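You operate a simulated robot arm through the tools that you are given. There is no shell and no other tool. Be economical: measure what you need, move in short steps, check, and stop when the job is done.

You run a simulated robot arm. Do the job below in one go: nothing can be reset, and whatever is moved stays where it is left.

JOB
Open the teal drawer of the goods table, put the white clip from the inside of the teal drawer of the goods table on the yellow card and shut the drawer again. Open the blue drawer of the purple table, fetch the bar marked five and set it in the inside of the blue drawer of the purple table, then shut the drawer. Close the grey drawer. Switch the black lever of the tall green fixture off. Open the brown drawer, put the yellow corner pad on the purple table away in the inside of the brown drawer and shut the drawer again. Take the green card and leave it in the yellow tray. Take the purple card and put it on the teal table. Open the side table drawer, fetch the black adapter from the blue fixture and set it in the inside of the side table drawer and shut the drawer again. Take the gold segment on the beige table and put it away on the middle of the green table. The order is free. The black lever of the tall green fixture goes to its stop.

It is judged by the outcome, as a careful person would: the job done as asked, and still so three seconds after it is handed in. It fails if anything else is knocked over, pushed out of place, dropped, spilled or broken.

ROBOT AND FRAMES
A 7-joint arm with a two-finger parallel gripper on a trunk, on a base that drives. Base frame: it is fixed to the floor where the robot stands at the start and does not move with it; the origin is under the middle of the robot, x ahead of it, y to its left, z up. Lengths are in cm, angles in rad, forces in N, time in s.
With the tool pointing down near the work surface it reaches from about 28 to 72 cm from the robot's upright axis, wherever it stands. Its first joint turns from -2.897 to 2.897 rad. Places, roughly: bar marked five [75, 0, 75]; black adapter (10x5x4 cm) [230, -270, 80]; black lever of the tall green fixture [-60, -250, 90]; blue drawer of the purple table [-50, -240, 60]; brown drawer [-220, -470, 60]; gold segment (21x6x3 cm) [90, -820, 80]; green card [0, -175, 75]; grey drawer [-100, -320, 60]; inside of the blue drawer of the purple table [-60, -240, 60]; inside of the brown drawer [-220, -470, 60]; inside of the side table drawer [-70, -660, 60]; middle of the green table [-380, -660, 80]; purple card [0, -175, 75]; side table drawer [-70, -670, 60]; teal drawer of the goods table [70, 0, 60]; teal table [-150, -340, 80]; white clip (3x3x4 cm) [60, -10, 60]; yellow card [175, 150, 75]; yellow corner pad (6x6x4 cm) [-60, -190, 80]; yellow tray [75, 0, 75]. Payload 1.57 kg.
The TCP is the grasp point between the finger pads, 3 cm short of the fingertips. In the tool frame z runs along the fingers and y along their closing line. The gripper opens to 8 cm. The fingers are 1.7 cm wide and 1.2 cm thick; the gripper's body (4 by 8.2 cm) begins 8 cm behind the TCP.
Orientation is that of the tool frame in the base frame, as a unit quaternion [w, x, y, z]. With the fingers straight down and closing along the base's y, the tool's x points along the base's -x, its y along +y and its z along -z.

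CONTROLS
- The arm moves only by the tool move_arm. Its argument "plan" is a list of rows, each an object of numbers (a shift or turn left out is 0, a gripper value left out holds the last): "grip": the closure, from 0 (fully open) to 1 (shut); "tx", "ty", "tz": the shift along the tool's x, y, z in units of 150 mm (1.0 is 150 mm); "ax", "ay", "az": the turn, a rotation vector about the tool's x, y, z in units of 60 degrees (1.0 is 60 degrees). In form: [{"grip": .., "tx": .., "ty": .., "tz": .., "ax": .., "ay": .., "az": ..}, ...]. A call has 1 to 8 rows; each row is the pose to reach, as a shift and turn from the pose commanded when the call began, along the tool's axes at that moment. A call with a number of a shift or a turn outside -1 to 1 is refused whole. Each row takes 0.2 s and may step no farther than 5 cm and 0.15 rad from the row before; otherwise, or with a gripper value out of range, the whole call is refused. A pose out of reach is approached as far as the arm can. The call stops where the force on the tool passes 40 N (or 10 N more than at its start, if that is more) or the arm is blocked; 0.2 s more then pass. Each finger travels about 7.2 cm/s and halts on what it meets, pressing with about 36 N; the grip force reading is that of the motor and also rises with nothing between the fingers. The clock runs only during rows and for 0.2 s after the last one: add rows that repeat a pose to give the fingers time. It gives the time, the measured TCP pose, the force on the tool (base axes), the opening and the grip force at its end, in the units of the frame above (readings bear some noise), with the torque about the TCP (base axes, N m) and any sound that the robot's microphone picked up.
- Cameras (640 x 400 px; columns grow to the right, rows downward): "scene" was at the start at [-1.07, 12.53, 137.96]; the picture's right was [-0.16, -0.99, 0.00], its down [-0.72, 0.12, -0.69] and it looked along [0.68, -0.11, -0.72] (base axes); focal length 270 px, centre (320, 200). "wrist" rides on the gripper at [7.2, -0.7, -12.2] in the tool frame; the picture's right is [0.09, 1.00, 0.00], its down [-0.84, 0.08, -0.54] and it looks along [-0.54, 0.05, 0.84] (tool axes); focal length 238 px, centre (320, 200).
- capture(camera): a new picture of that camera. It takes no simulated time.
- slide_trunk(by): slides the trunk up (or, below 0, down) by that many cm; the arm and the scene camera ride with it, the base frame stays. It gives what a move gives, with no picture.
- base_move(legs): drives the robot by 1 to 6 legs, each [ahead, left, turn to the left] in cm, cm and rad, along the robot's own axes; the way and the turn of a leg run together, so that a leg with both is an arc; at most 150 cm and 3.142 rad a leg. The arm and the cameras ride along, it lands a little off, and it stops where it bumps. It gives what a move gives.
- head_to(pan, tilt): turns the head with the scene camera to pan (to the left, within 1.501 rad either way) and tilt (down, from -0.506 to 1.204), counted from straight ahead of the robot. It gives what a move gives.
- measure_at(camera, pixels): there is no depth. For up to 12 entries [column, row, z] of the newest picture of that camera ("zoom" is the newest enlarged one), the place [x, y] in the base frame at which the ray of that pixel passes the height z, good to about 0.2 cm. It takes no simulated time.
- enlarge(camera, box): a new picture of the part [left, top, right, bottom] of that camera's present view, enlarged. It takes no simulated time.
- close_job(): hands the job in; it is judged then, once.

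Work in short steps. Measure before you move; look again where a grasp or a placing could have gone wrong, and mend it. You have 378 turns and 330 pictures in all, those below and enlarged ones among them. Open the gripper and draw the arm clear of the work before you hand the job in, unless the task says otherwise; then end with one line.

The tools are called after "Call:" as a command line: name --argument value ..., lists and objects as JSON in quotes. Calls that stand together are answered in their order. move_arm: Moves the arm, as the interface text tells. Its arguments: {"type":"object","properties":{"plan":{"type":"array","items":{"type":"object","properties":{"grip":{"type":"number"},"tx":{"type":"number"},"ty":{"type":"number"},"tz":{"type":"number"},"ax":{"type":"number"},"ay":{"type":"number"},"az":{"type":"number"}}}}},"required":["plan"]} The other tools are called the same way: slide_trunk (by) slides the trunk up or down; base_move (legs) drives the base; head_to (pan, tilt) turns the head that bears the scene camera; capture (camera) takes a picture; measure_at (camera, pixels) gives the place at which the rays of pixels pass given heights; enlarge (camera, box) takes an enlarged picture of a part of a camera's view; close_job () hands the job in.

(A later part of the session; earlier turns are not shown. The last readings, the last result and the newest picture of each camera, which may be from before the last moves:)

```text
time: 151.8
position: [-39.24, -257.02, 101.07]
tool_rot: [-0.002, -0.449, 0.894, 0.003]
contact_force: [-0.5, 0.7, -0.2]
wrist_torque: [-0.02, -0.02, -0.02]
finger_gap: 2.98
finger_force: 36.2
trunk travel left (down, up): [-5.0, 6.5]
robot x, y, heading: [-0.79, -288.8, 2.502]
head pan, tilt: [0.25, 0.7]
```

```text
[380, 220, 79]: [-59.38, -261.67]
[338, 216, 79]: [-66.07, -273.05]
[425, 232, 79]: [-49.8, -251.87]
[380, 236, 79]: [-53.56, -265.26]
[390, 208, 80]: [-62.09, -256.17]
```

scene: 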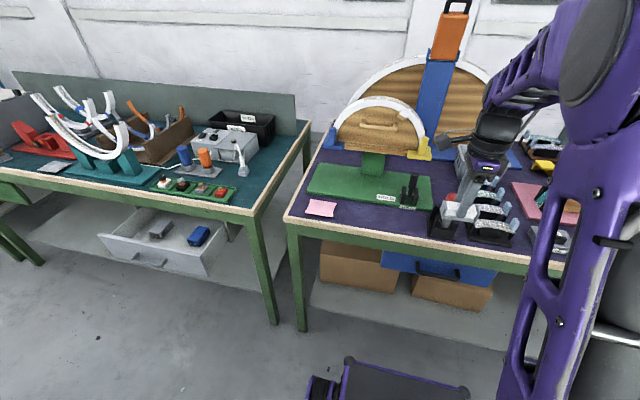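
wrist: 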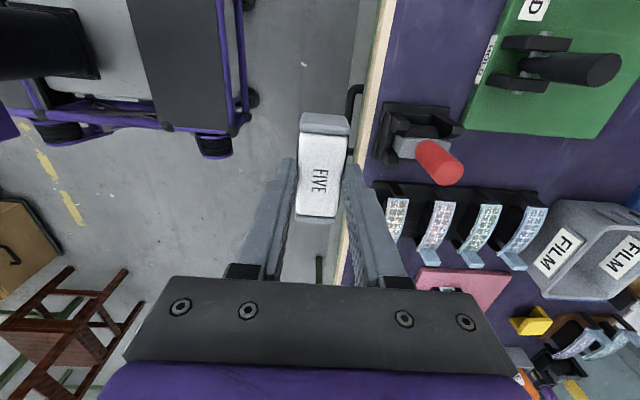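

I move the bar over the free strip (F≈110.5, L≈-243), lower to z≈90 and check.

Call:
move_arm --plan '[{"tx": 0.23, "ty": 0.2}, {"tx": 0.46, "ty": 0.4}, {"tx": 0.7, "ty": 0.6}, {"tx": 0.933, "ty": 0.82}, {"tx": 0.933, "ty": 0.82, "tz": 0.3}, {"tx": 0.933, "ty": 0.82, "tz": 0.6}, {"tx": 0.933, "ty": 0.82, "tz": 0.75}]'

Call:
capture --camera "wrist"

Call:
enlarge --camera "scene" --box '[280, 130, 480, 255]'

```text
time: 153.4
position: [-57.59, -260.91, 89.84]
tool_rot: [-0.002, -0.449, 0.894, 0.003]
contact_force: [0.0, 0.9, -0.7]
wrist_torque: [-0.03, -0.01, 0.01]
finger_gap: 2.96
finger_force: 36.1
trunk travel left (down, up): [-5.0, 6.5]
robot x, y, heading: [-1.06, -288.72, 2.503]
head pan, tilt: [0.25, 0.7]
```

```text
254 pictures are left
```

wrist: 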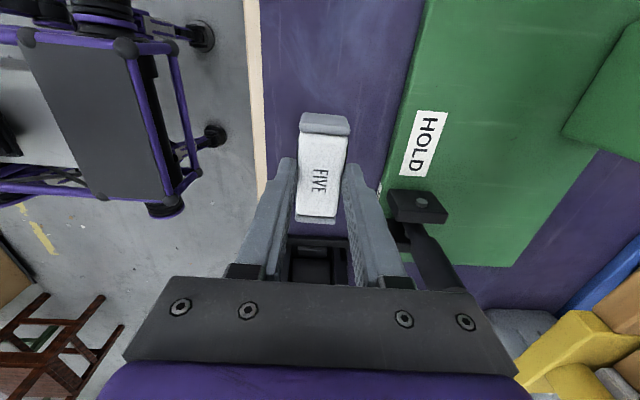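

```text
3.20 times, centred on (380, 192) of scene
```

zoom: 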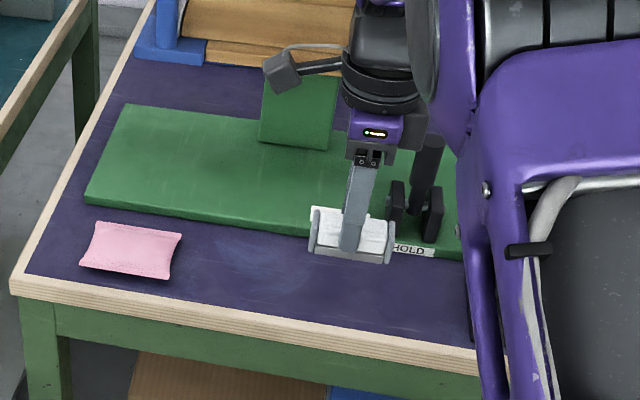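

Clear of the lever. I shift 3 cm further left and lower to just above contact.

Call:
move_arm --plan '[{"tx": 0.2}, {"tx": 0.2, "tz": 0.15}, {"tx": 0.2, "tz": 0.27}, {"tx": 0.2, "tz": 0.31}, {"tx": 0.2, "tz": 0.335}]'

Call:
enlarge --camera "scene" --box '[330, 180, 430, 242]'

```text
time: 154.6
position: [-59.34, -263.14, 85.0]
tool_rot: [-0.002, -0.449, 0.894, 0.002]
contact_force: [0.8, -0.3, -0.2]
wrist_torque: [0.01, -0.02, 0.0]
finger_gap: 2.98
finger_force: 36.1
trunk travel left (down, up): [-5.0, 6.5]
robot x, y, heading: [-1.02, -288.9, 2.499]
head pan, tilt: [0.25, 0.7]
```

```text
6.40 times, centred on (380, 211) of scene
```

zoom: 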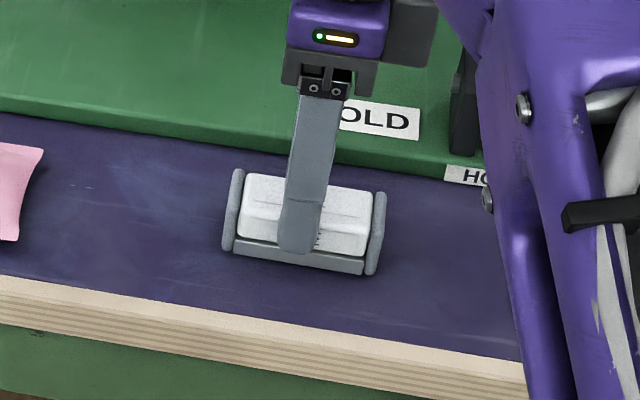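

No contact yet at z 85.0; I lower in 2–3 mm steps.

Call:
move_arm --plan '[{"tz": 0.02}, {"tz": 0.04}, {"tz": 0.04}]'

```text
time: 155.4
position: [-59.45, -263.11, 84.63]
tool_rot: [-0.004, -0.448, 0.894, 0.005]
contact_force: [3.5, -0.3, 20.9]
wrist_torque: [-0.05, -0.37, -0.02]
finger_gap: 2.98
finger_force: 36.1
trunk travel left (down, up): [-5.0, 6.5]
robot x, y, heading: [-0.93, -289.26, 2.498]
head pan, tilt: [0.25, 0.7]
```

Contact (21 N). I release and rise.

Call:
move_arm --plan '[{"grip": 0.45}, {"grip": 0.45}, {"grip": 0.45}, {"tz": -0.1}, {"tz": -0.4}, {"tz": -0.7}, {"tz": -1.0}]'

Call:
capture --camera "wrist"

Call:
enlarge --camera "scene" --box '[300, 150, 480, 262]'

```text
time: 157.0
position: [-59.34, -263.21, 99.35]
tool_rot: [-0.002, -0.449, 0.894, 0.002]
contact_force: [0.1, 1.0, -0.4]
wrist_torque: [-0.02, 0.0, -0.02]
finger_gap: 4.38
finger_force: 0.2
trunk travel left (down, up): [-5.0, 6.5]
robot x, y, heading: [-0.91, -289.29, 2.506]
head pan, tilt: [0.25, 0.7]
```

```text
251 pictures are left
```

wrist: 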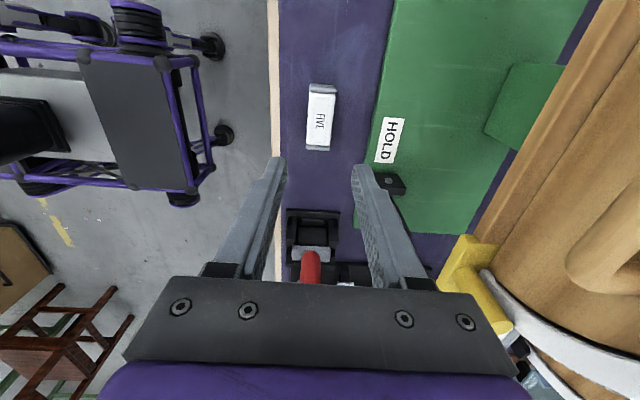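

```text
3.56 times, centred on (390, 206) of scene
```

zoom: 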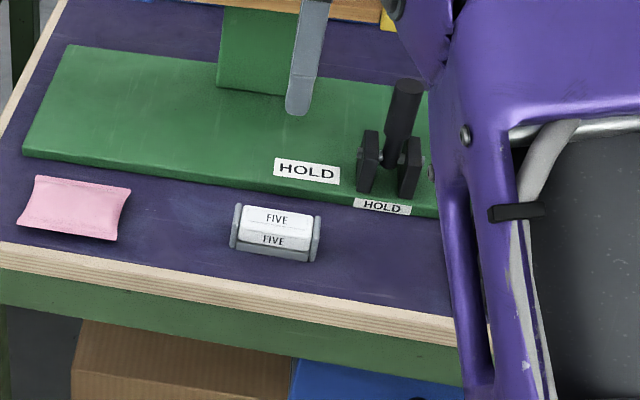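

The bar stands safely. Now I back up and shift right to face the blue drawer, then tilt the tool 30° as before and look at the handle.

Call:
base_move --legs '[[-15, 0, 0], [0, -14, 0]]'

Call:
move_arm --plan '[{"tx": -0.1, "ty": -0.06, "tz": 0.2, "ax": -0.1, "grip": 0.68}, {"tx": -0.2, "ty": -0.12, "tz": 0.4, "ax": -0.2}, {"tx": -0.3, "ty": -0.18, "tz": 0.6, "ax": -0.3}, {"tx": -0.4, "ty": -0.24, "tz": 0.8, "ax": -0.4}, {"tx": -0.467, "ty": -0.267, "tz": 1.0, "ax": -0.5}, {"tx": -0.467, "ty": -0.267, "tz": 1.0, "ax": -0.5}]'

Call:
capture --camera "wrist"

Call:
capture --camera "scene"

```text
time: 160.0
position: [-38.92, -260.78, 99.4]
tool_rot: [-0.002, -0.448, 0.894, 0.003]
contact_force: [0.9, -1.0, 0.6]
wrist_torque: [0.01, -0.02, -0.01]
finger_gap: 4.41
finger_force: 0.0
trunk travel left (down, up): [-5.0, 6.5]
robot x, y, heading: [19.41, -286.68, 2.497]
head pan, tilt: [0.25, 0.7]
```

```text
time: 161.4
position: [-31.53, -257.5, 84.24]
tool_rot: [-0.118, -0.432, 0.863, 0.234]
contact_force: [1.1, 0.0, -0.1]
wrist_torque: [0.0, 0.01, 0.01]
finger_gap: 2.56
finger_force: 0.1
trunk travel left (down, up): [-5.0, 6.5]
robot x, y, heading: [19.36, -286.99, 2.497]
head pan, tilt: [0.25, 0.7]
```

```text
249 pictures are left
```

wrist: 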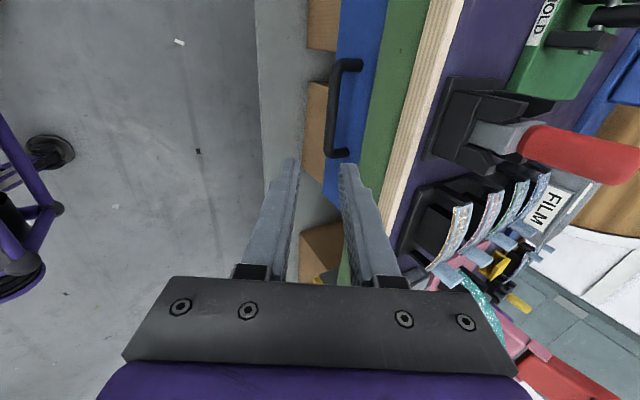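

```text
248 pictures are left
```

scene: 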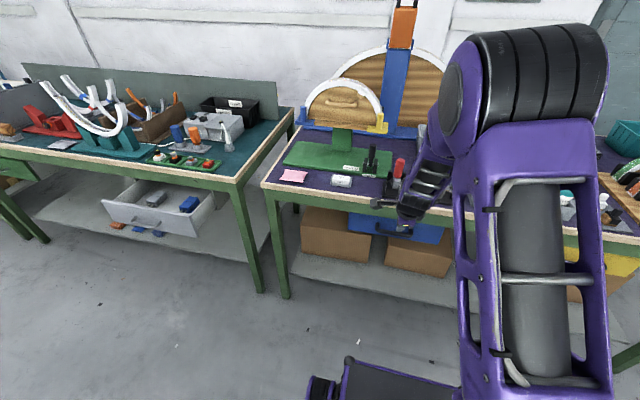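

I triangulate the blue handle: wrist bar at (331,110), plus table edge (430,110).

Call:
measure_at --camera "wrist" --pixels '[[331, 110, 60], [331, 110, 63], [331, 110, 66], [331, 110, 69], [358, 66, 64], [345, 155, 64], [435, 60, 75], [435, 60, 79]]'

Call:
enlarge --camera "wrist" --box '[290, 40, 450, 180]'

Call:
enlarge --camera "scene" --box '[330, 180, 470, 280]'

```text
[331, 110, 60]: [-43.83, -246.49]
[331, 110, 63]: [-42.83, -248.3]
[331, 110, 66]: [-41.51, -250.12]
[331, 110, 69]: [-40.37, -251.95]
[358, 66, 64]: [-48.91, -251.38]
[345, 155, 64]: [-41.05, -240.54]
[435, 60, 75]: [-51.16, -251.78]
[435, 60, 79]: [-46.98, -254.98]
```

```text
2.86 times, centred on (370, 110) of wrist
```

zoom: 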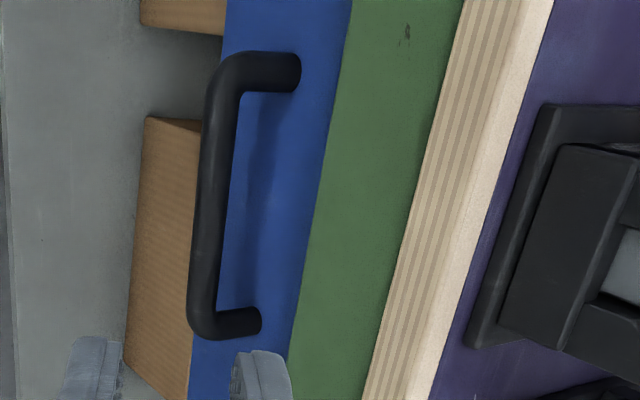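

```text
4.00 times, centred on (400, 230) of scene
```

zoom: 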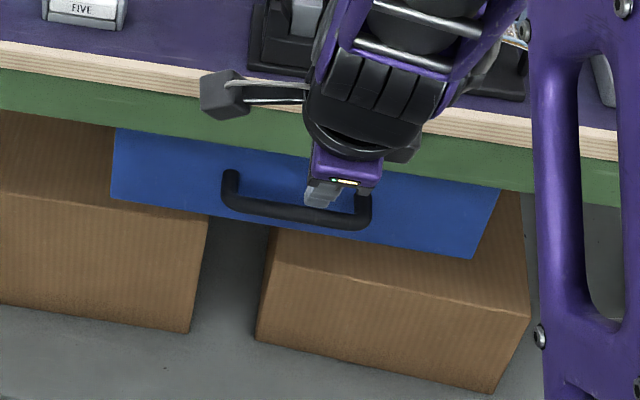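

I take the scene ray of the bar at scene (395,233) and table edge (395,207).

Call:
measure_at --camera "scene" --pixels '[[392, 232, 62], [392, 232, 65], [392, 232, 68], [392, 232, 71], [355, 199, 79]]'

```text
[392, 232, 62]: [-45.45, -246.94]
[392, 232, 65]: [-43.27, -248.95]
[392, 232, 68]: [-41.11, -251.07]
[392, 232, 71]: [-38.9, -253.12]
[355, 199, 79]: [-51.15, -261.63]
```

The bar is around F≈119, z≈69; rays are nearly parallel, so I approach along the axis by 10 cm (perp. correction 1.4 cm) and re-check.

Call:
move_arm --plan '[{"tx": -0.06, "ty": 0.095, "tz": 0.1}, {"tx": -0.06, "ty": 0.095, "tz": 0.4}, {"tx": -0.06, "ty": 0.095, "tz": 0.65}]'

Call:
capture --camera "wrist"

```text
time: 162.2
position: [-35.97, -253.01, 76.48]
tool_rot: [-0.119, -0.432, 0.863, 0.233]
contact_force: [0.5, -0.4, 0.5]
wrist_torque: [-0.01, -0.01, 0.03]
finger_gap: 2.55
finger_force: 0.0
trunk travel left (down, up): [-5.0, 6.5]
robot x, y, heading: [19.42, -286.55, 2.5]
head pan, tilt: [0.25, 0.7]
```

```text
245 pictures are left
```

wrist: 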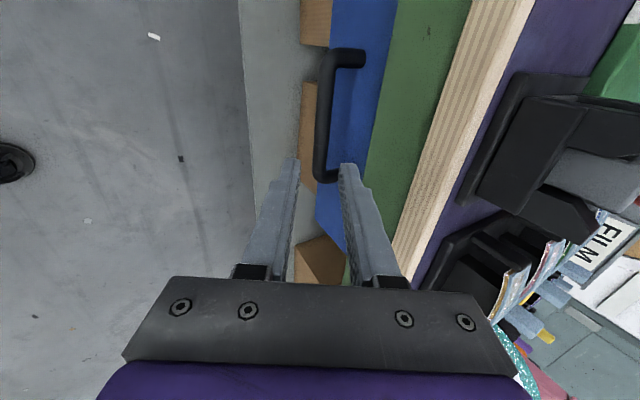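

Aligned in y; by the handle's apparent growth it is ~9–10 cm ahead along the axis. I advance 6 cm and re-check.

Call:
move_arm --plan '[{"tz": 0.15}, {"tz": 0.3}, {"tz": 0.4}]'

Call:
capture --camera "wrist"

```text
time: 163.0
position: [-38.45, -251.34, 71.51]
tool_rot: [-0.118, -0.432, 0.863, 0.234]
contact_force: [-0.7, -0.9, -0.9]
wrist_torque: [-0.03, 0.01, -0.02]
finger_gap: 2.56
finger_force: 0.0
trunk travel left (down, up): [-5.0, 6.5]
robot x, y, heading: [19.33, -286.64, 2.501]
head pan, tilt: [0.25, 0.7]
```

```text
244 pictures are left
```

wrist: 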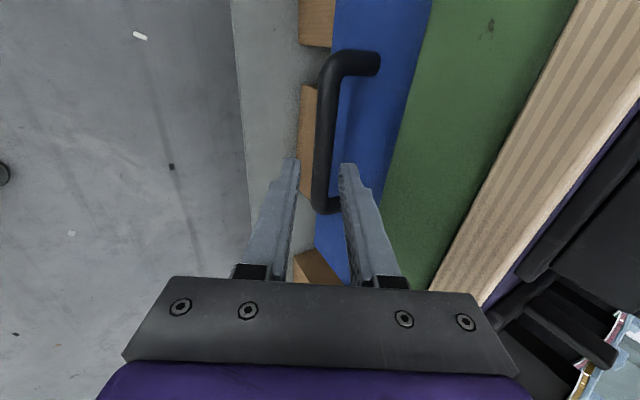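

The bar appears as thick as in the goods-table approach at 4 cm before grasp. I advance 4 cm and close.

Call:
move_arm --plan '[{"tz": 0.1}, {"tz": 0.2}, {"tz": 0.26}, {"tz": 0.26, "grip": 1.0}, {"tz": 0.26, "grip": 1.0}, {"tz": 0.26, "grip": 1.0}]'

Call:
capture --camera "wrist"

```text
time: 164.4
position: [-40.09, -250.05, 68.27]
tool_rot: [-0.118, -0.432, 0.862, 0.237]
contact_force: [-4.4, 2.5, 10.3]
wrist_torque: [0.63, -0.11, 0.39]
finger_gap: 1.58
finger_force: 31.8
trunk travel left (down, up): [-5.0, 6.5]
robot x, y, heading: [19.63, -287.1, 2.498]
head pan, tilt: [0.25, 0.7]
```

```text
243 pictures are left
```

wrist: 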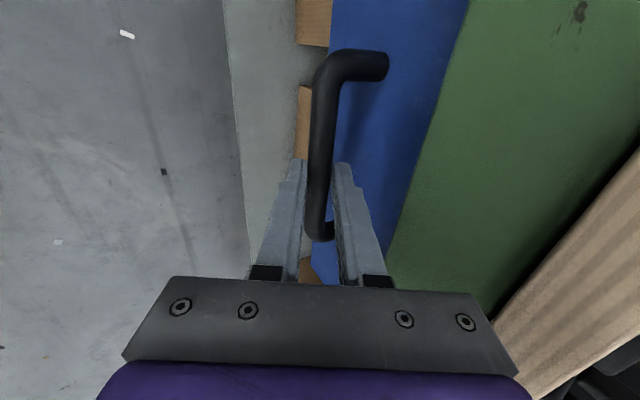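

Gripped. I pull straight back 15 cm.

Call:
move_arm --plan '[{"ty": -0.12, "tz": -0.07}, {"ty": -0.25, "tz": -0.144}, {"ty": -0.38, "tz": -0.22}, {"ty": -0.5, "tz": -0.289}, {"ty": -0.62, "tz": -0.358}, {"ty": -0.75, "tz": -0.433}, {"ty": -0.866, "tz": -0.5}]'

Call:
move_arm --plan '[{"ty": -0.12, "tz": -0.07}, {"ty": -0.24, "tz": -0.139}, {"ty": -0.36, "tz": -0.208}, {"ty": -0.462, "tz": -0.267}]'

Call:
capture --camera "scene"

```text
time: 166.0
position: [-27.83, -259.13, 68.33]
tool_rot: [-0.119, -0.432, 0.863, 0.236]
contact_force: [7.6, 10.2, 30.0]
wrist_torque: [0.68, 0.04, 0.31]
finger_gap: 1.6
finger_force: 31.5
trunk travel left (down, up): [-5.0, 6.5]
robot x, y, heading: [19.23, -286.4, 2.5]
head pan, tilt: [0.25, 0.7]
```

```text
time: 167.0
position: [-21.33, -263.94, 68.1]
tool_rot: [-0.118, -0.431, 0.864, 0.234]
contact_force: [11.5, 15.3, 24.3]
wrist_torque: [0.77, -0.21, 0.16]
finger_gap: 1.59
finger_force: 31.9
trunk travel left (down, up): [-5.0, 6.5]
robot x, y, heading: [19.14, -286.81, 2.499]
head pan, tilt: [0.25, 0.7]
```

```text
242 pictures are left
```

scene: 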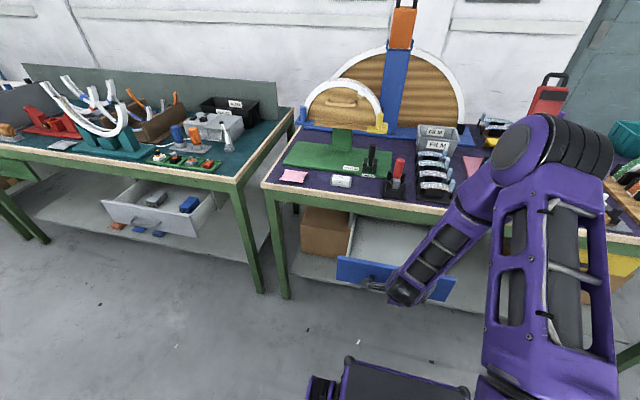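

The blue drawer is ~23 cm open. I release and retreat along the axis, then rise.

Call:
move_arm --plan '[{"grip": 0.65}, {"grip": 0.65}, {"tz": -0.2}, {"tz": -0.45}, {"tz": -0.6}]'

Call:
move_arm --plan '[{"ty": 0.11, "tz": -0.19, "ax": 0.125, "grip": 0.3}, {"ty": 0.22, "tz": -0.38, "ax": 0.25}, {"ty": 0.33, "tz": -0.57, "ax": 0.375}, {"ty": 0.43, "tz": -0.75, "ax": 0.5}, {"ty": 0.43, "tz": -0.75, "ax": 0.5}]'

Call:
capture --camera "wrist"

Call:
capture --camera "scene"

```text
time: 168.2
position: [-17.88, -266.85, 75.66]
tool_rot: [-0.118, -0.432, 0.863, 0.234]
contact_force: [-0.6, 0.1, 0.5]
wrist_torque: [0.06, 0.01, 0.01]
finger_gap: 2.8
finger_force: 0.0
trunk travel left (down, up): [-5.0, 6.5]
robot x, y, heading: [19.64, -286.56, 2.503]
head pan, tilt: [0.25, 0.7]
```

```text
time: 169.4
position: [-17.78, -266.67, 88.73]
tool_rot: [-0.002, -0.448, 0.894, 0.002]
contact_force: [-0.5, 0.7, 0.5]
wrist_torque: [0.0, 0.01, 0.01]
finger_gap: 5.58
finger_force: 0.0
trunk travel left (down, up): [-5.0, 6.5]
robot x, y, heading: [19.24, -286.4, 2.499]
head pan, tilt: [0.25, 0.7]
```

```text
241 pictures are left
```

wrist: 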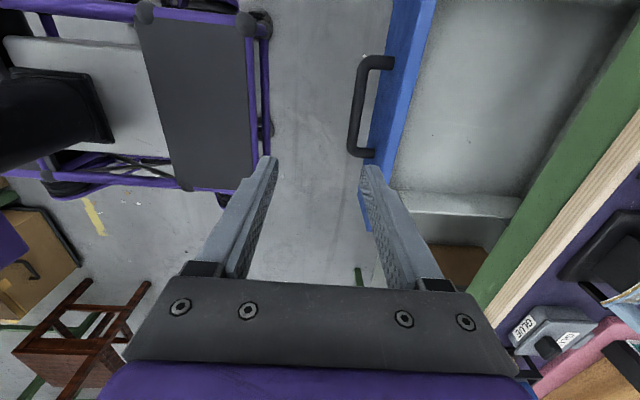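

```text
240 pictures are left
```

scene: 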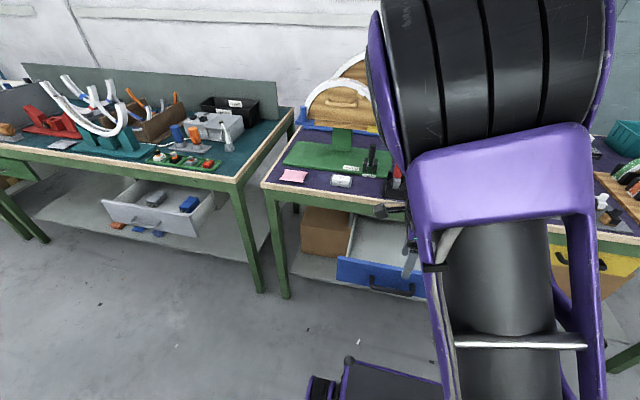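

The blue drawer is open and empty. I drive 20 cm left and 9 ahead to fetch the bar again.

Call:
base_move --legs '[[0, 20, 0], [9, 0, 0]]'

Call:
move_arm --plan '[{"tz": -0.3, "ty": 0.1}, {"tz": -0.5, "ty": 0.35}, {"tz": -0.5, "ty": 0.65}, {"tz": -0.5, "ty": 0.95}]'

Call:
capture --camera "wrist"

```text
time: 172.6
position: [-36.86, -277.14, 88.74]
tool_rot: [-0.002, -0.448, 0.894, 0.003]
contact_force: [0.1, -1.2, 0.1]
wrist_torque: [0.03, 0.05, -0.01]
finger_gap: 5.61
finger_force: 0.0
trunk travel left (down, up): [-5.0, 6.5]
robot x, y, heading: [0.19, -296.96, 2.501]
head pan, tilt: [0.25, 0.7]
```

```text
time: 173.6
position: [-48.12, -268.62, 96.47]
tool_rot: [-0.003, -0.446, 0.895, 0.002]
contact_force: [0.6, -0.6, 0.6]
wrist_torque: [0.02, 0.0, 0.01]
finger_gap: 5.6
finger_force: 0.0
trunk travel left (down, up): [-5.0, 6.5]
robot x, y, heading: [0.07, -296.94, 2.5]
head pan, tilt: [0.25, 0.7]
```

```text
239 pictures are left
```

wrist: 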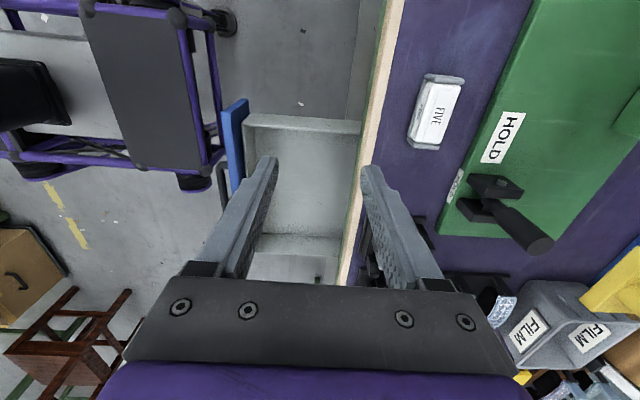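

The bar is at wrist (436,112); I measure it.

Call:
measure_at --camera "wrist" --pixels '[[437, 112, 82.7], [444, 77, 82.5], [423, 147, 82.5], [394, 60, 79]]'

```text
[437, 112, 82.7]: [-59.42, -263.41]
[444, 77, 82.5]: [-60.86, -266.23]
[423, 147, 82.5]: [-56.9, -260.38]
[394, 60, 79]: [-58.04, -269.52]
```

I move over the bar, descend and grip it.

Call:
move_arm --plan '[{"tx": 0.05, "ty": 0.27, "grip": 0.35}, {"tx": 0.1, "ty": 0.54}, {"tx": 0.16, "ty": 0.807}, {"tx": 0.16, "ty": 0.807, "tz": 0.3}, {"tx": 0.16, "ty": 0.807, "tz": 0.45}]'

Call:
capture --camera "wrist"

```text
time: 174.8
position: [-59.29, -263.29, 89.54]
tool_rot: [-0.003, -0.448, 0.894, 0.003]
contact_force: [0.9, -0.5, -0.2]
wrist_torque: [0.02, -0.01, 0.02]
finger_gap: 5.22
finger_force: 0.0
trunk travel left (down, up): [-5.0, 6.5]
robot x, y, heading: [0.27, -297.22, 2.501]
head pan, tilt: [0.25, 0.7]
```

```text
238 pictures are left
```

wrist: 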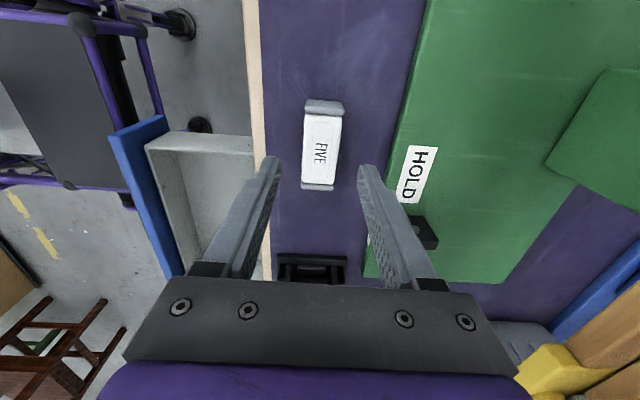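

Aligned. Descend 4.8 cm, close, lift.

Call:
move_arm --plan '[{"tz": 0.2}, {"tz": 0.32}, {"tz": 0.32, "grip": 1.0}, {"tz": 0.32, "grip": 1.0}, {"tz": 0.32, "grip": 1.0}, {"tz": 0.1}, {"tz": -0.2}, {"tz": -0.5}]'

Call:
capture --camera "wrist"

```text
time: 176.6
position: [-59.33, -263.25, 97.14]
tool_rot: [-0.002, -0.447, 0.894, 0.002]
contact_force: [-0.1, 0.3, -0.4]
wrist_torque: [0.03, -0.02, 0.02]
finger_gap: 2.98
finger_force: 35.5
trunk travel left (down, up): [-5.0, 6.5]
robot x, y, heading: [0.64, -297.29, 2.5]
head pan, tilt: [0.25, 0.7]
```

```text
237 pictures are left
```

wrist: 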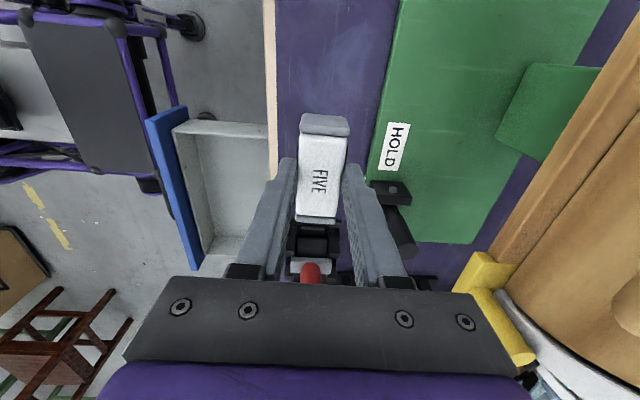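

Held. I measure the drawer interior in this view: floor corners (192,138), (262,135), (215,240).

Call:
measure_at --camera "wrist" --pixels '[[192, 140, 66], [262, 137, 66], [215, 238, 66], [225, 185, 66], [150, 115, 73], [268, 130, 75], [225, 185, 69]]'

```text
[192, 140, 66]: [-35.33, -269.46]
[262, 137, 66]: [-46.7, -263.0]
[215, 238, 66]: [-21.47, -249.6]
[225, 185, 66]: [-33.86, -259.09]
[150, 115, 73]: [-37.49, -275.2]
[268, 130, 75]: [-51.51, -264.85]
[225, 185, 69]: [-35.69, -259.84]
```

I pull the arm back 15 cm off the table, then strafe right 21 cm over the drawer.

Call:
move_arm --plan '[{"ty": -0.25}, {"ty": -0.5}, {"ty": -0.75}, {"ty": -1.0}]'

Call:
base_move --legs '[[0, -21, 0]]'

Call:
capture --camera "wrist"

```text
time: 177.6
position: [-47.32, -272.2, 97.09]
tool_rot: [-0.003, -0.447, 0.894, 0.003]
contact_force: [-0.7, -0.3, -0.4]
wrist_torque: [-0.02, -0.01, 0.01]
finger_gap: 2.98
finger_force: 35.5
trunk travel left (down, up): [-5.0, 6.5]
robot x, y, heading: [0.16, -296.77, 2.497]
head pan, tilt: [0.25, 0.7]
```

```text
time: 180.3
position: [-34.62, -255.36, 97.02]
tool_rot: [-0.003, -0.447, 0.895, 0.003]
contact_force: [0.5, 0.5, -0.4]
wrist_torque: [0.0, 0.01, -0.02]
finger_gap: 2.95
finger_force: 36.0
trunk travel left (down, up): [-5.0, 6.5]
robot x, y, heading: [13.14, -279.9, 2.503]
head pan, tilt: [0.25, 0.7]
```

```text
236 pictures are left
```

wrist: 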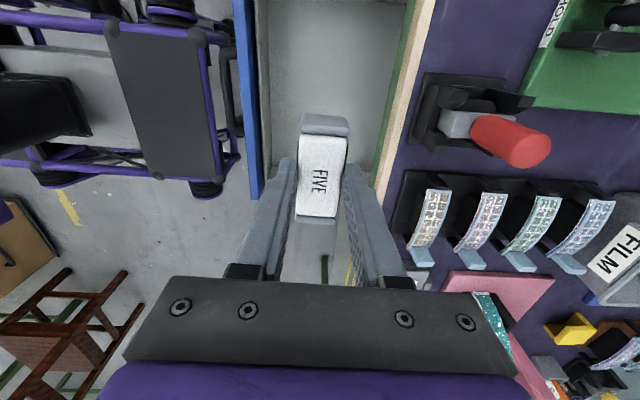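

I check where the drawer's right wall is: blue front's right end (257,196) and inner left edge (265,100).

Call:
measure_at --camera "wrist" --pixels '[[257, 196, 72], [265, 100, 70], [270, 100, 64], [400, 60, 79], [375, 150, 70]]'

Call:
capture --camera "scene"

```text
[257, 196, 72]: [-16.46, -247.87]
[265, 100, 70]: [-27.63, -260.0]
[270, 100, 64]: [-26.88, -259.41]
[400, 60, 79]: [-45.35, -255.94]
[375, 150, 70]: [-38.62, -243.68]
```

```text
235 pictures are left
```

scene: 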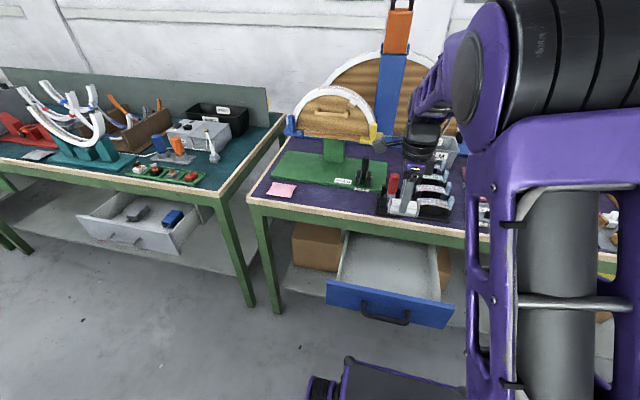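

The drawer interior is L -211…-237, F 118…134; I move 2.5 cm back and descend over its middle.

Call:
move_arm --plan '[{"ty": -0.167, "tz": 0.1}, {"ty": -0.167, "tz": 0.4}, {"ty": -0.167, "tz": 0.7}, {"ty": -0.167, "tz": 1.0}]'

Call:
move_arm --plan '[{"tz": 0.2}, {"tz": 0.4}, {"tz": 0.53}]'

Call:
capture --camera "wrist"

Call:
enlarge --camera "scene" --box '[310, 200, 470, 340]'

```text
time: 181.3
position: [-32.72, -256.76, 82.02]
tool_rot: [-0.003, -0.447, 0.894, 0.003]
contact_force: [-0.3, -0.9, -0.3]
wrist_torque: [0.03, 0.02, -0.01]
finger_gap: 2.99
finger_force: 36.3
trunk travel left (down, up): [-5.0, 6.5]
robot x, y, heading: [12.78, -280.51, 2.499]
head pan, tilt: [0.25, 0.7]
```

```text
time: 182.1
position: [-32.82, -256.71, 74.11]
tool_rot: [-0.003, -0.446, 0.895, 0.003]
contact_force: [-0.2, 0.1, -0.2]
wrist_torque: [0.0, 0.01, -0.02]
finger_gap: 2.99
finger_force: 37.0
trunk travel left (down, up): [-5.0, 6.5]
robot x, y, heading: [12.8, -280.43, 2.495]
head pan, tilt: [0.25, 0.7]
```

```text
234 pictures are left
```

wrist: 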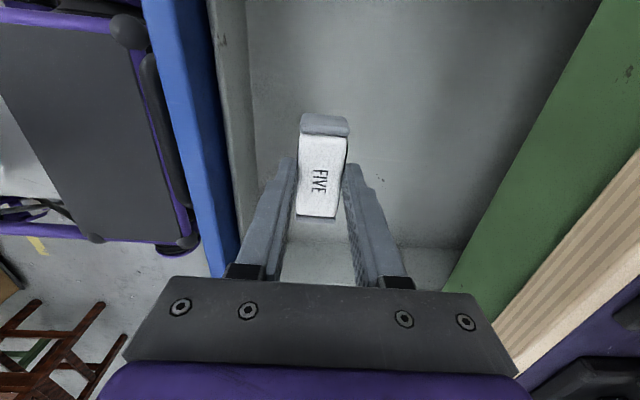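

```text
2.86 times, centred on (390, 270) of scene
```

zoom: 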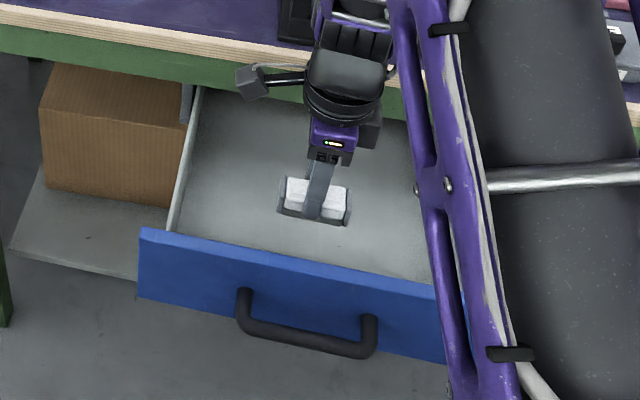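

Well over the drawer floor. I lower in small steps.

Call:
move_arm --plan '[{"tz": 0.05}, {"tz": 0.1}, {"tz": 0.13}, {"tz": 0.16}]'

```text
time: 183.1
position: [-32.79, -256.79, 71.74]
tool_rot: [-0.003, -0.447, 0.895, 0.002]
contact_force: [-0.1, 1.4, 0.3]
wrist_torque: [-0.01, -0.01, -0.03]
finger_gap: 2.98
finger_force: 35.7
trunk travel left (down, up): [-5.0, 6.5]
robot x, y, heading: [12.97, -280.36, 2.499]
head pan, tilt: [0.25, 0.7]
```

No contact yet; further down in 3 mm steps.

Call:
move_arm --plan '[{"tz": 0.02}, {"tz": 0.04}, {"tz": 0.06}, {"tz": 0.08}, {"tz": 0.1}]'

Call:
enlarge --camera "scene" --box '[340, 220, 440, 300]'

```text
time: 184.3
position: [-32.86, -256.88, 70.07]
tool_rot: [-0.001, -0.447, 0.895, 0.002]
contact_force: [-0.8, 0.2, -0.6]
wrist_torque: [0.0, -0.02, 0.02]
finger_gap: 2.95
finger_force: 35.8
trunk travel left (down, up): [-5.0, 6.5]
robot x, y, heading: [12.6, -280.36, 2.499]
head pan, tilt: [0.25, 0.7]
```

```text
5.00 times, centred on (390, 260) of scene
```

zoom: 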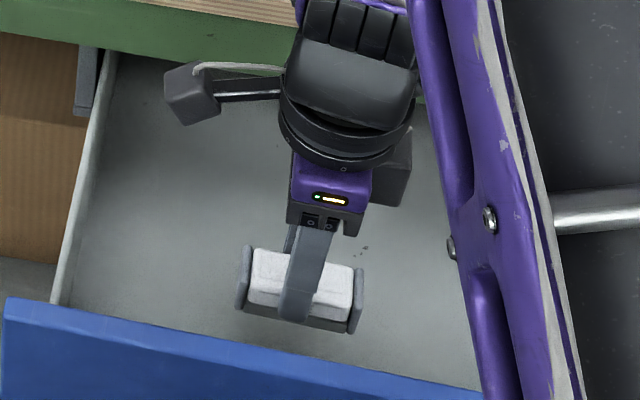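

Call:
move_arm --plan '[{"tz": 0.02}, {"tz": 0.04}, {"tz": 0.06}, {"tz": 0.08}]'

```text
time: 185.3
position: [-32.72, -256.78, 69.0]
tool_rot: [-0.002, -0.447, 0.894, 0.003]
contact_force: [0.3, 0.6, -0.8]
wrist_torque: [-0.02, -0.01, 0.01]
finger_gap: 2.98
finger_force: 36.3
trunk travel left (down, up): [-5.0, 6.5]
robot x, y, heading: [12.61, -280.19, 2.5]
head pan, tilt: [0.25, 0.7]
```

Still free; I continue down in small steps.

Call:
move_arm --plan '[{"tz": 0.02}, {"tz": 0.04}, {"tz": 0.06}, {"tz": 0.08}, {"tz": 0.1}]'

```text
time: 186.5
position: [-32.86, -256.81, 67.53]
tool_rot: [-0.002, -0.447, 0.895, 0.003]
contact_force: [0.2, -0.6, 0.3]
wrist_torque: [-0.02, -0.03, -0.01]
finger_gap: 2.98
finger_force: 36.1
trunk travel left (down, up): [-5.0, 6.5]
robot x, y, heading: [13.01, -280.38, 2.501]
head pan, tilt: [0.25, 0.7]
```

Call:
move_arm --plan '[{"tz": 0.02}, {"tz": 0.04}, {"tz": 0.06}, {"tz": 0.08}, {"tz": 0.1}]'

Call:
enlarge --camera "scene" --box '[340, 220, 440, 300]'

```text
time: 187.7
position: [-32.85, -256.86, 66.11]
tool_rot: [-0.004, -0.447, 0.894, 0.004]
contact_force: [-1.8, 0.7, 33.1]
wrist_torque: [-0.07, -0.08, 0.0]
finger_gap: 2.98
finger_force: 35.6
trunk travel left (down, up): [-5.0, 6.5]
robot x, y, heading: [13.05, -280.26, 2.504]
head pan, tilt: [0.25, 0.7]
```

```text
5.00 times, centred on (390, 260) of scene
```

zoom: 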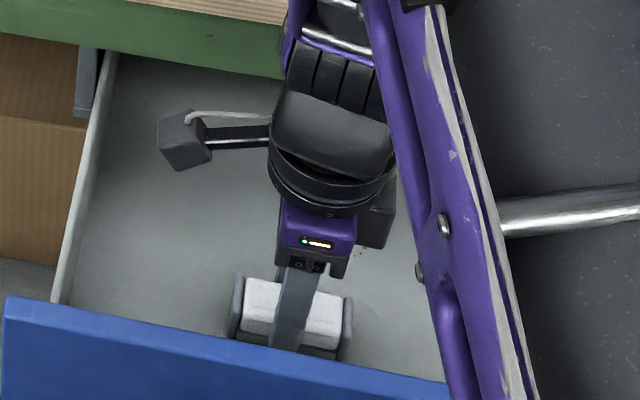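

Contact with the drawer floor. I release and rise.

Call:
move_arm --plan '[{"grip": 0.4}, {"grip": 0.4}, {"grip": 0.4}, {"tz": -0.1}, {"tz": -0.4}, {"tz": -0.7}, {"tz": -1.0}]'

Call:
capture --camera "wrist"

```text
time: 189.3
position: [-32.77, -256.97, 80.95]
tool_rot: [-0.002, -0.446, 0.895, 0.002]
contact_force: [0.0, 0.0, -1.0]
wrist_torque: [0.04, 0.0, -0.02]
finger_gap: 4.78
finger_force: 0.0
trunk travel left (down, up): [-5.0, 6.5]
robot x, y, heading: [13.18, -280.29, 2.496]
head pan, tilt: [0.25, 0.7]
```

```text
230 pictures are left
```

wrist: 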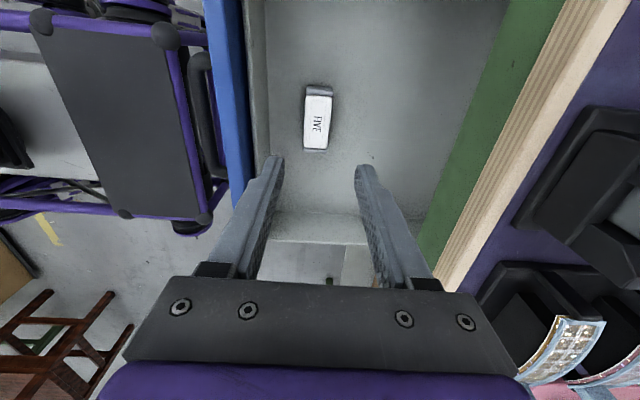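

Bar lies inside. To shut: I back the base 10 cm, put the shut fingers (15° tilt) in front of the handle bar's centre and push.

Call:
base_move --legs '[[-10, 0, 0]]'

Call:
move_arm --plan '[{"ty": -0.2, "ax": -0.08, "grip": 1.0}, {"ty": -0.4, "ax": -0.17}, {"ty": -0.567, "ax": -0.25}, {"ty": -0.567, "ax": -0.25}]'

Call:
capture --camera "wrist"

```text
time: 190.4
position: [-24.86, -263.02, 80.99]
tool_rot: [-0.002, -0.447, 0.895, 0.003]
contact_force: [0.2, -0.1, -0.5]
wrist_torque: [0.02, -0.04, -0.01]
finger_gap: 4.8
finger_force: 0.0
trunk travel left (down, up): [-5.0, 6.5]
robot x, y, heading: [21.2, -286.46, 2.495]
head pan, tilt: [0.25, 0.7]
```

```text
time: 191.4
position: [-18.07, -268.0, 80.85]
tool_rot: [-0.06, -0.443, 0.886, 0.119]
contact_force: [0.3, -0.6, 0.2]
wrist_torque: [0.01, 0.0, -0.01]
finger_gap: 0.0
finger_force: 21.9
trunk travel left (down, up): [-5.0, 6.5]
robot x, y, heading: [21.14, -286.31, 2.495]
head pan, tilt: [0.25, 0.7]
```

```text
229 pictures are left
```

wrist: 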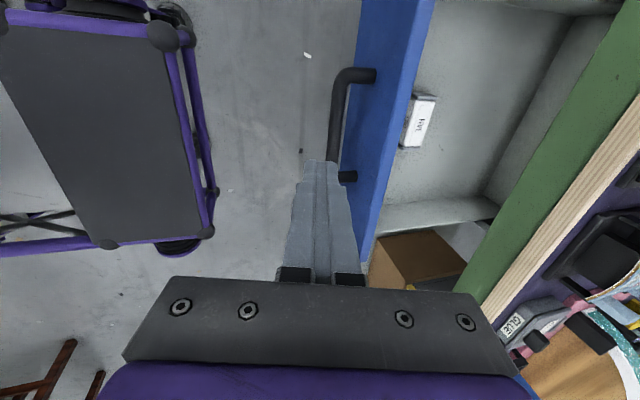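

I shift 2.5 cm left toward the bar's middle and descend in front of it.

Call:
move_arm --plan '[{"tx": 0.16, "ty": -0.05, "tz": 0.18}, {"tx": 0.16, "ty": -0.1, "tz": 0.37}, {"tx": 0.16, "ty": -0.15, "tz": 0.56}, {"tx": 0.16, "ty": -0.199, "tz": 0.74}]'

Call:
capture --camera "wrist"

```text
time: 192.4
position: [-19.35, -269.84, 69.5]
tool_rot: [-0.061, -0.443, 0.887, 0.119]
contact_force: [-0.5, -0.2, 0.4]
wrist_torque: [0.02, -0.02, -0.01]
finger_gap: 0.0
finger_force: 21.9
trunk travel left (down, up): [-5.0, 6.5]
robot x, y, heading: [20.73, -286.16, 2.5]
head pan, tilt: [0.25, 0.7]
```

```text
228 pictures are left
```

wrist: 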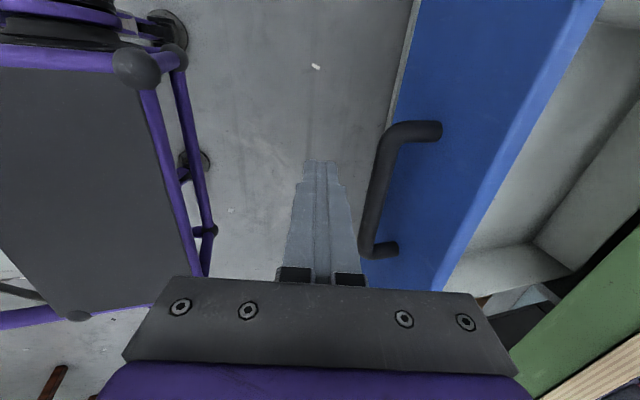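

The fingers are before the bar's middle. I push forward 15 cm, then 9 more.

Call:
move_arm --plan '[{"ty": 0.13, "tz": 0.035}, {"ty": 0.26, "tz": 0.07}, {"ty": 0.39, "tz": 0.104}, {"ty": 0.53, "tz": 0.142}, {"ty": 0.67, "tz": 0.18}, {"ty": 0.81, "tz": 0.217}, {"ty": 0.966, "tz": 0.259}]'

Call:
move_arm --plan '[{"ty": 0.13, "tz": 0.035}, {"ty": 0.26, "tz": 0.07}, {"ty": 0.39, "tz": 0.104}, {"ty": 0.5, "tz": 0.134}]'

Call:
capture --camera "scene"

```text
time: 194.0
position: [-31.67, -260.94, 69.48]
tool_rot: [-0.06, -0.443, 0.887, 0.118]
contact_force: [0.3, -0.4, -0.2]
wrist_torque: [0.01, 0.02, -0.01]
finger_gap: 0.0
finger_force: 21.6
trunk travel left (down, up): [-5.0, 6.5]
robot x, y, heading: [20.59, -286.11, 2.493]
head pan, tilt: [0.25, 0.7]
```

```text
time: 195.0
position: [-37.86, -256.36, 69.57]
tool_rot: [-0.061, -0.443, 0.887, 0.118]
contact_force: [-0.6, -0.3, 1.0]
wrist_torque: [0.01, 0.03, 0.01]
finger_gap: 0.02
finger_force: 21.4
trunk travel left (down, up): [-5.0, 6.5]
robot x, y, heading: [21.0, -286.35, 2.498]
head pan, tilt: [0.25, 0.7]
```

```text
227 pictures are left
```

scene: 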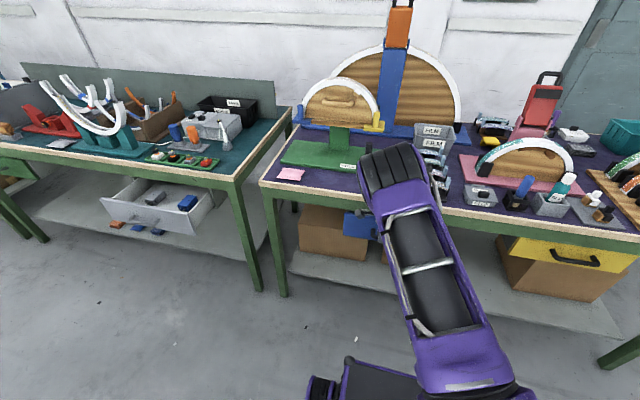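

Almost shut (TCP F≈123.5); I push on gently to the stop.

Call:
move_arm --plan '[{"ty": 0.04, "tz": 0.011}, {"ty": 0.08, "tz": 0.022}, {"ty": 0.12, "tz": 0.032}, {"ty": 0.16, "tz": 0.043}, {"ty": 0.2, "tz": 0.054}, {"ty": 0.24, "tz": 0.064}]'

Call:
capture --camera "wrist"

Call:
enlarge --camera "scene" --box '[290, 180, 430, 270]'

```text
time: 196.4
position: [-40.63, -253.91, 69.5]
tool_rot: [-0.059, -0.442, 0.887, 0.12]
contact_force: [0.3, 0.2, -0.9]
wrist_torque: [0.01, -0.01, 0.0]
finger_gap: 0.0
finger_force: 21.8
trunk travel left (down, up): [-5.0, 6.5]
robot x, y, heading: [20.83, -286.02, 2.498]
head pan, tilt: [0.25, 0.7]
```

```text
226 pictures are left
```

wrist: 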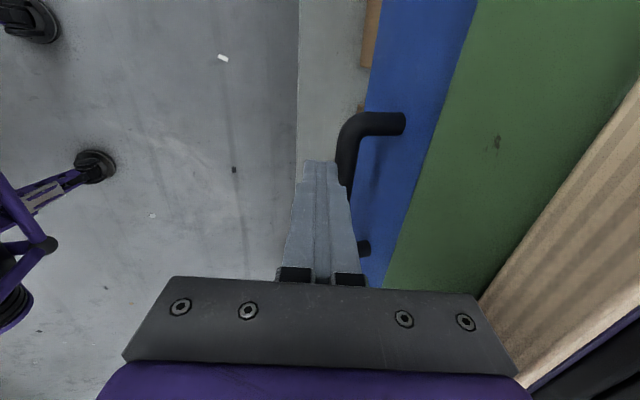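

```text
4.44 times, centred on (360, 225) of scene
```

zoom: 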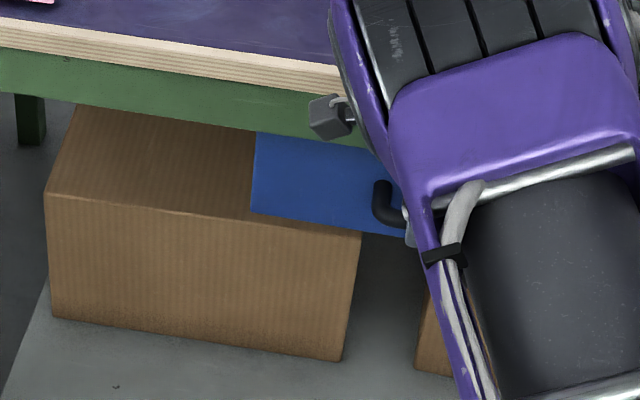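

Call:
move_arm --plan '[{"ty": 0.026, "tz": 0.007}, {"ty": 0.052, "tz": 0.014}, {"ty": 0.078, "tz": 0.021}]'

Call:
capture --camera "wrist"

```text
time: 197.2
position: [-41.31, -253.46, 69.67]
tool_rot: [-0.058, -0.443, 0.887, 0.115]
contact_force: [24.4, -14.7, 12.2]
wrist_torque: [-0.36, -0.39, 0.05]
finger_gap: 0.0
finger_force: 21.2
trunk travel left (down, up): [-5.0, 6.5]
robot x, y, heading: [20.73, -286.73, 2.5]
head pan, tilt: [0.25, 0.7]
```

```text
224 pictures are left
```

wrist: 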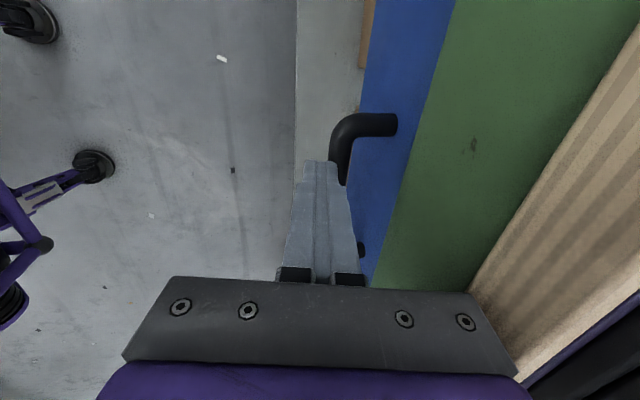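

28 N at the stop, contact at the bar height: the drawer is shut. I withdraw, rise, straighten, and then study the lever.

Call:
move_arm --plan '[{"ty": -0.13, "tz": -0.035}, {"ty": -0.4, "tz": -0.1}, {"ty": -0.5, "tz": -0.4, "ax": 0.1}, {"ty": -0.45, "tz": -0.7, "ax": 0.2}, {"ty": -0.4, "tz": -0.98, "ax": 0.25}]'

Call:
move_arm --plan '[{"tz": -0.3, "grip": 0.4}, {"tz": -0.6}, {"tz": -0.9}]'

Call:
head_to --pan 0.2 --tilt 0.75

Call:
capture --camera "scene"

```text
time: 198.4
position: [-33.86, -259.16, 82.2]
tool_rot: [-0.001, -0.447, 0.895, 0.002]
contact_force: [-0.4, -0.5, 0.6]
wrist_torque: [0.0, 0.02, -0.01]
finger_gap: 0.0
finger_force: 21.4
trunk travel left (down, up): [-5.0, 6.5]
robot x, y, heading: [20.62, -285.84, 2.492]
head pan, tilt: [0.25, 0.7]
```

```text
time: 199.2
position: [-33.94, -259.13, 95.66]
tool_rot: [-0.001, -0.447, 0.895, 0.002]
contact_force: [-1.1, 0.6, -0.3]
wrist_torque: [-0.04, -0.02, -0.01]
finger_gap: 4.81
finger_force: 0.0
trunk travel left (down, up): [-5.0, 6.5]
robot x, y, heading: [20.8, -286.31, 2.501]
head pan, tilt: [0.25, 0.7]
```

```text
time: 199.9
position: [-33.91, -259.04, 95.69]
tool_rot: [-0.002, -0.447, 0.895, 0.003]
contact_force: [0.2, -0.3, -0.6]
wrist_torque: [-0.03, 0.0, 0.0]
finger_gap: 4.8
finger_force: 0.1
trunk travel left (down, up): [-5.0, 6.5]
robot x, y, heading: [20.9, -286.4, 2.498]
head pan, tilt: [0.201, 0.75]
```

```text
223 pictures are left
```

scene: 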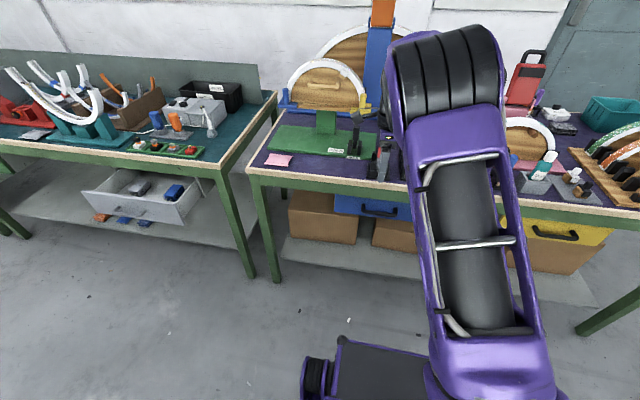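

Call:
enlarge --camera "scene" --box '[310, 80, 410, 180]'

Call:
enlarge --camera "scene" --box '[480, 20, 640, 130]'

```text
4.00 times, centred on (360, 130) of scene
```

zoom: 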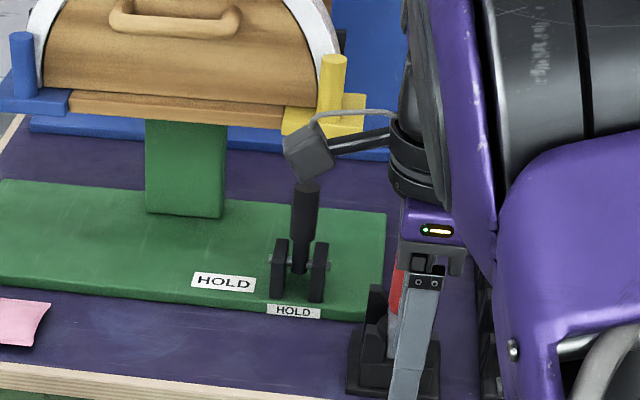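

```text
3.64 times, centred on (560, 75) of scene
```

zoom: 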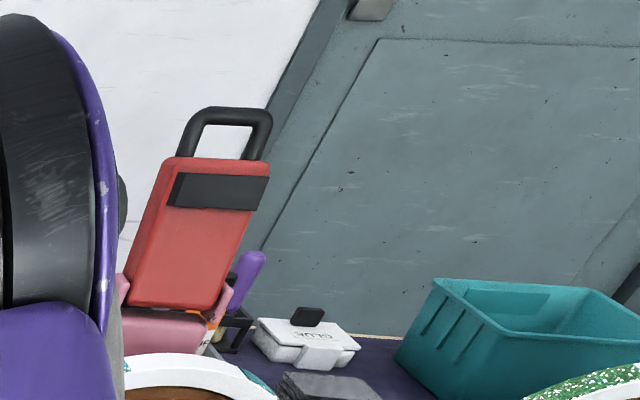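

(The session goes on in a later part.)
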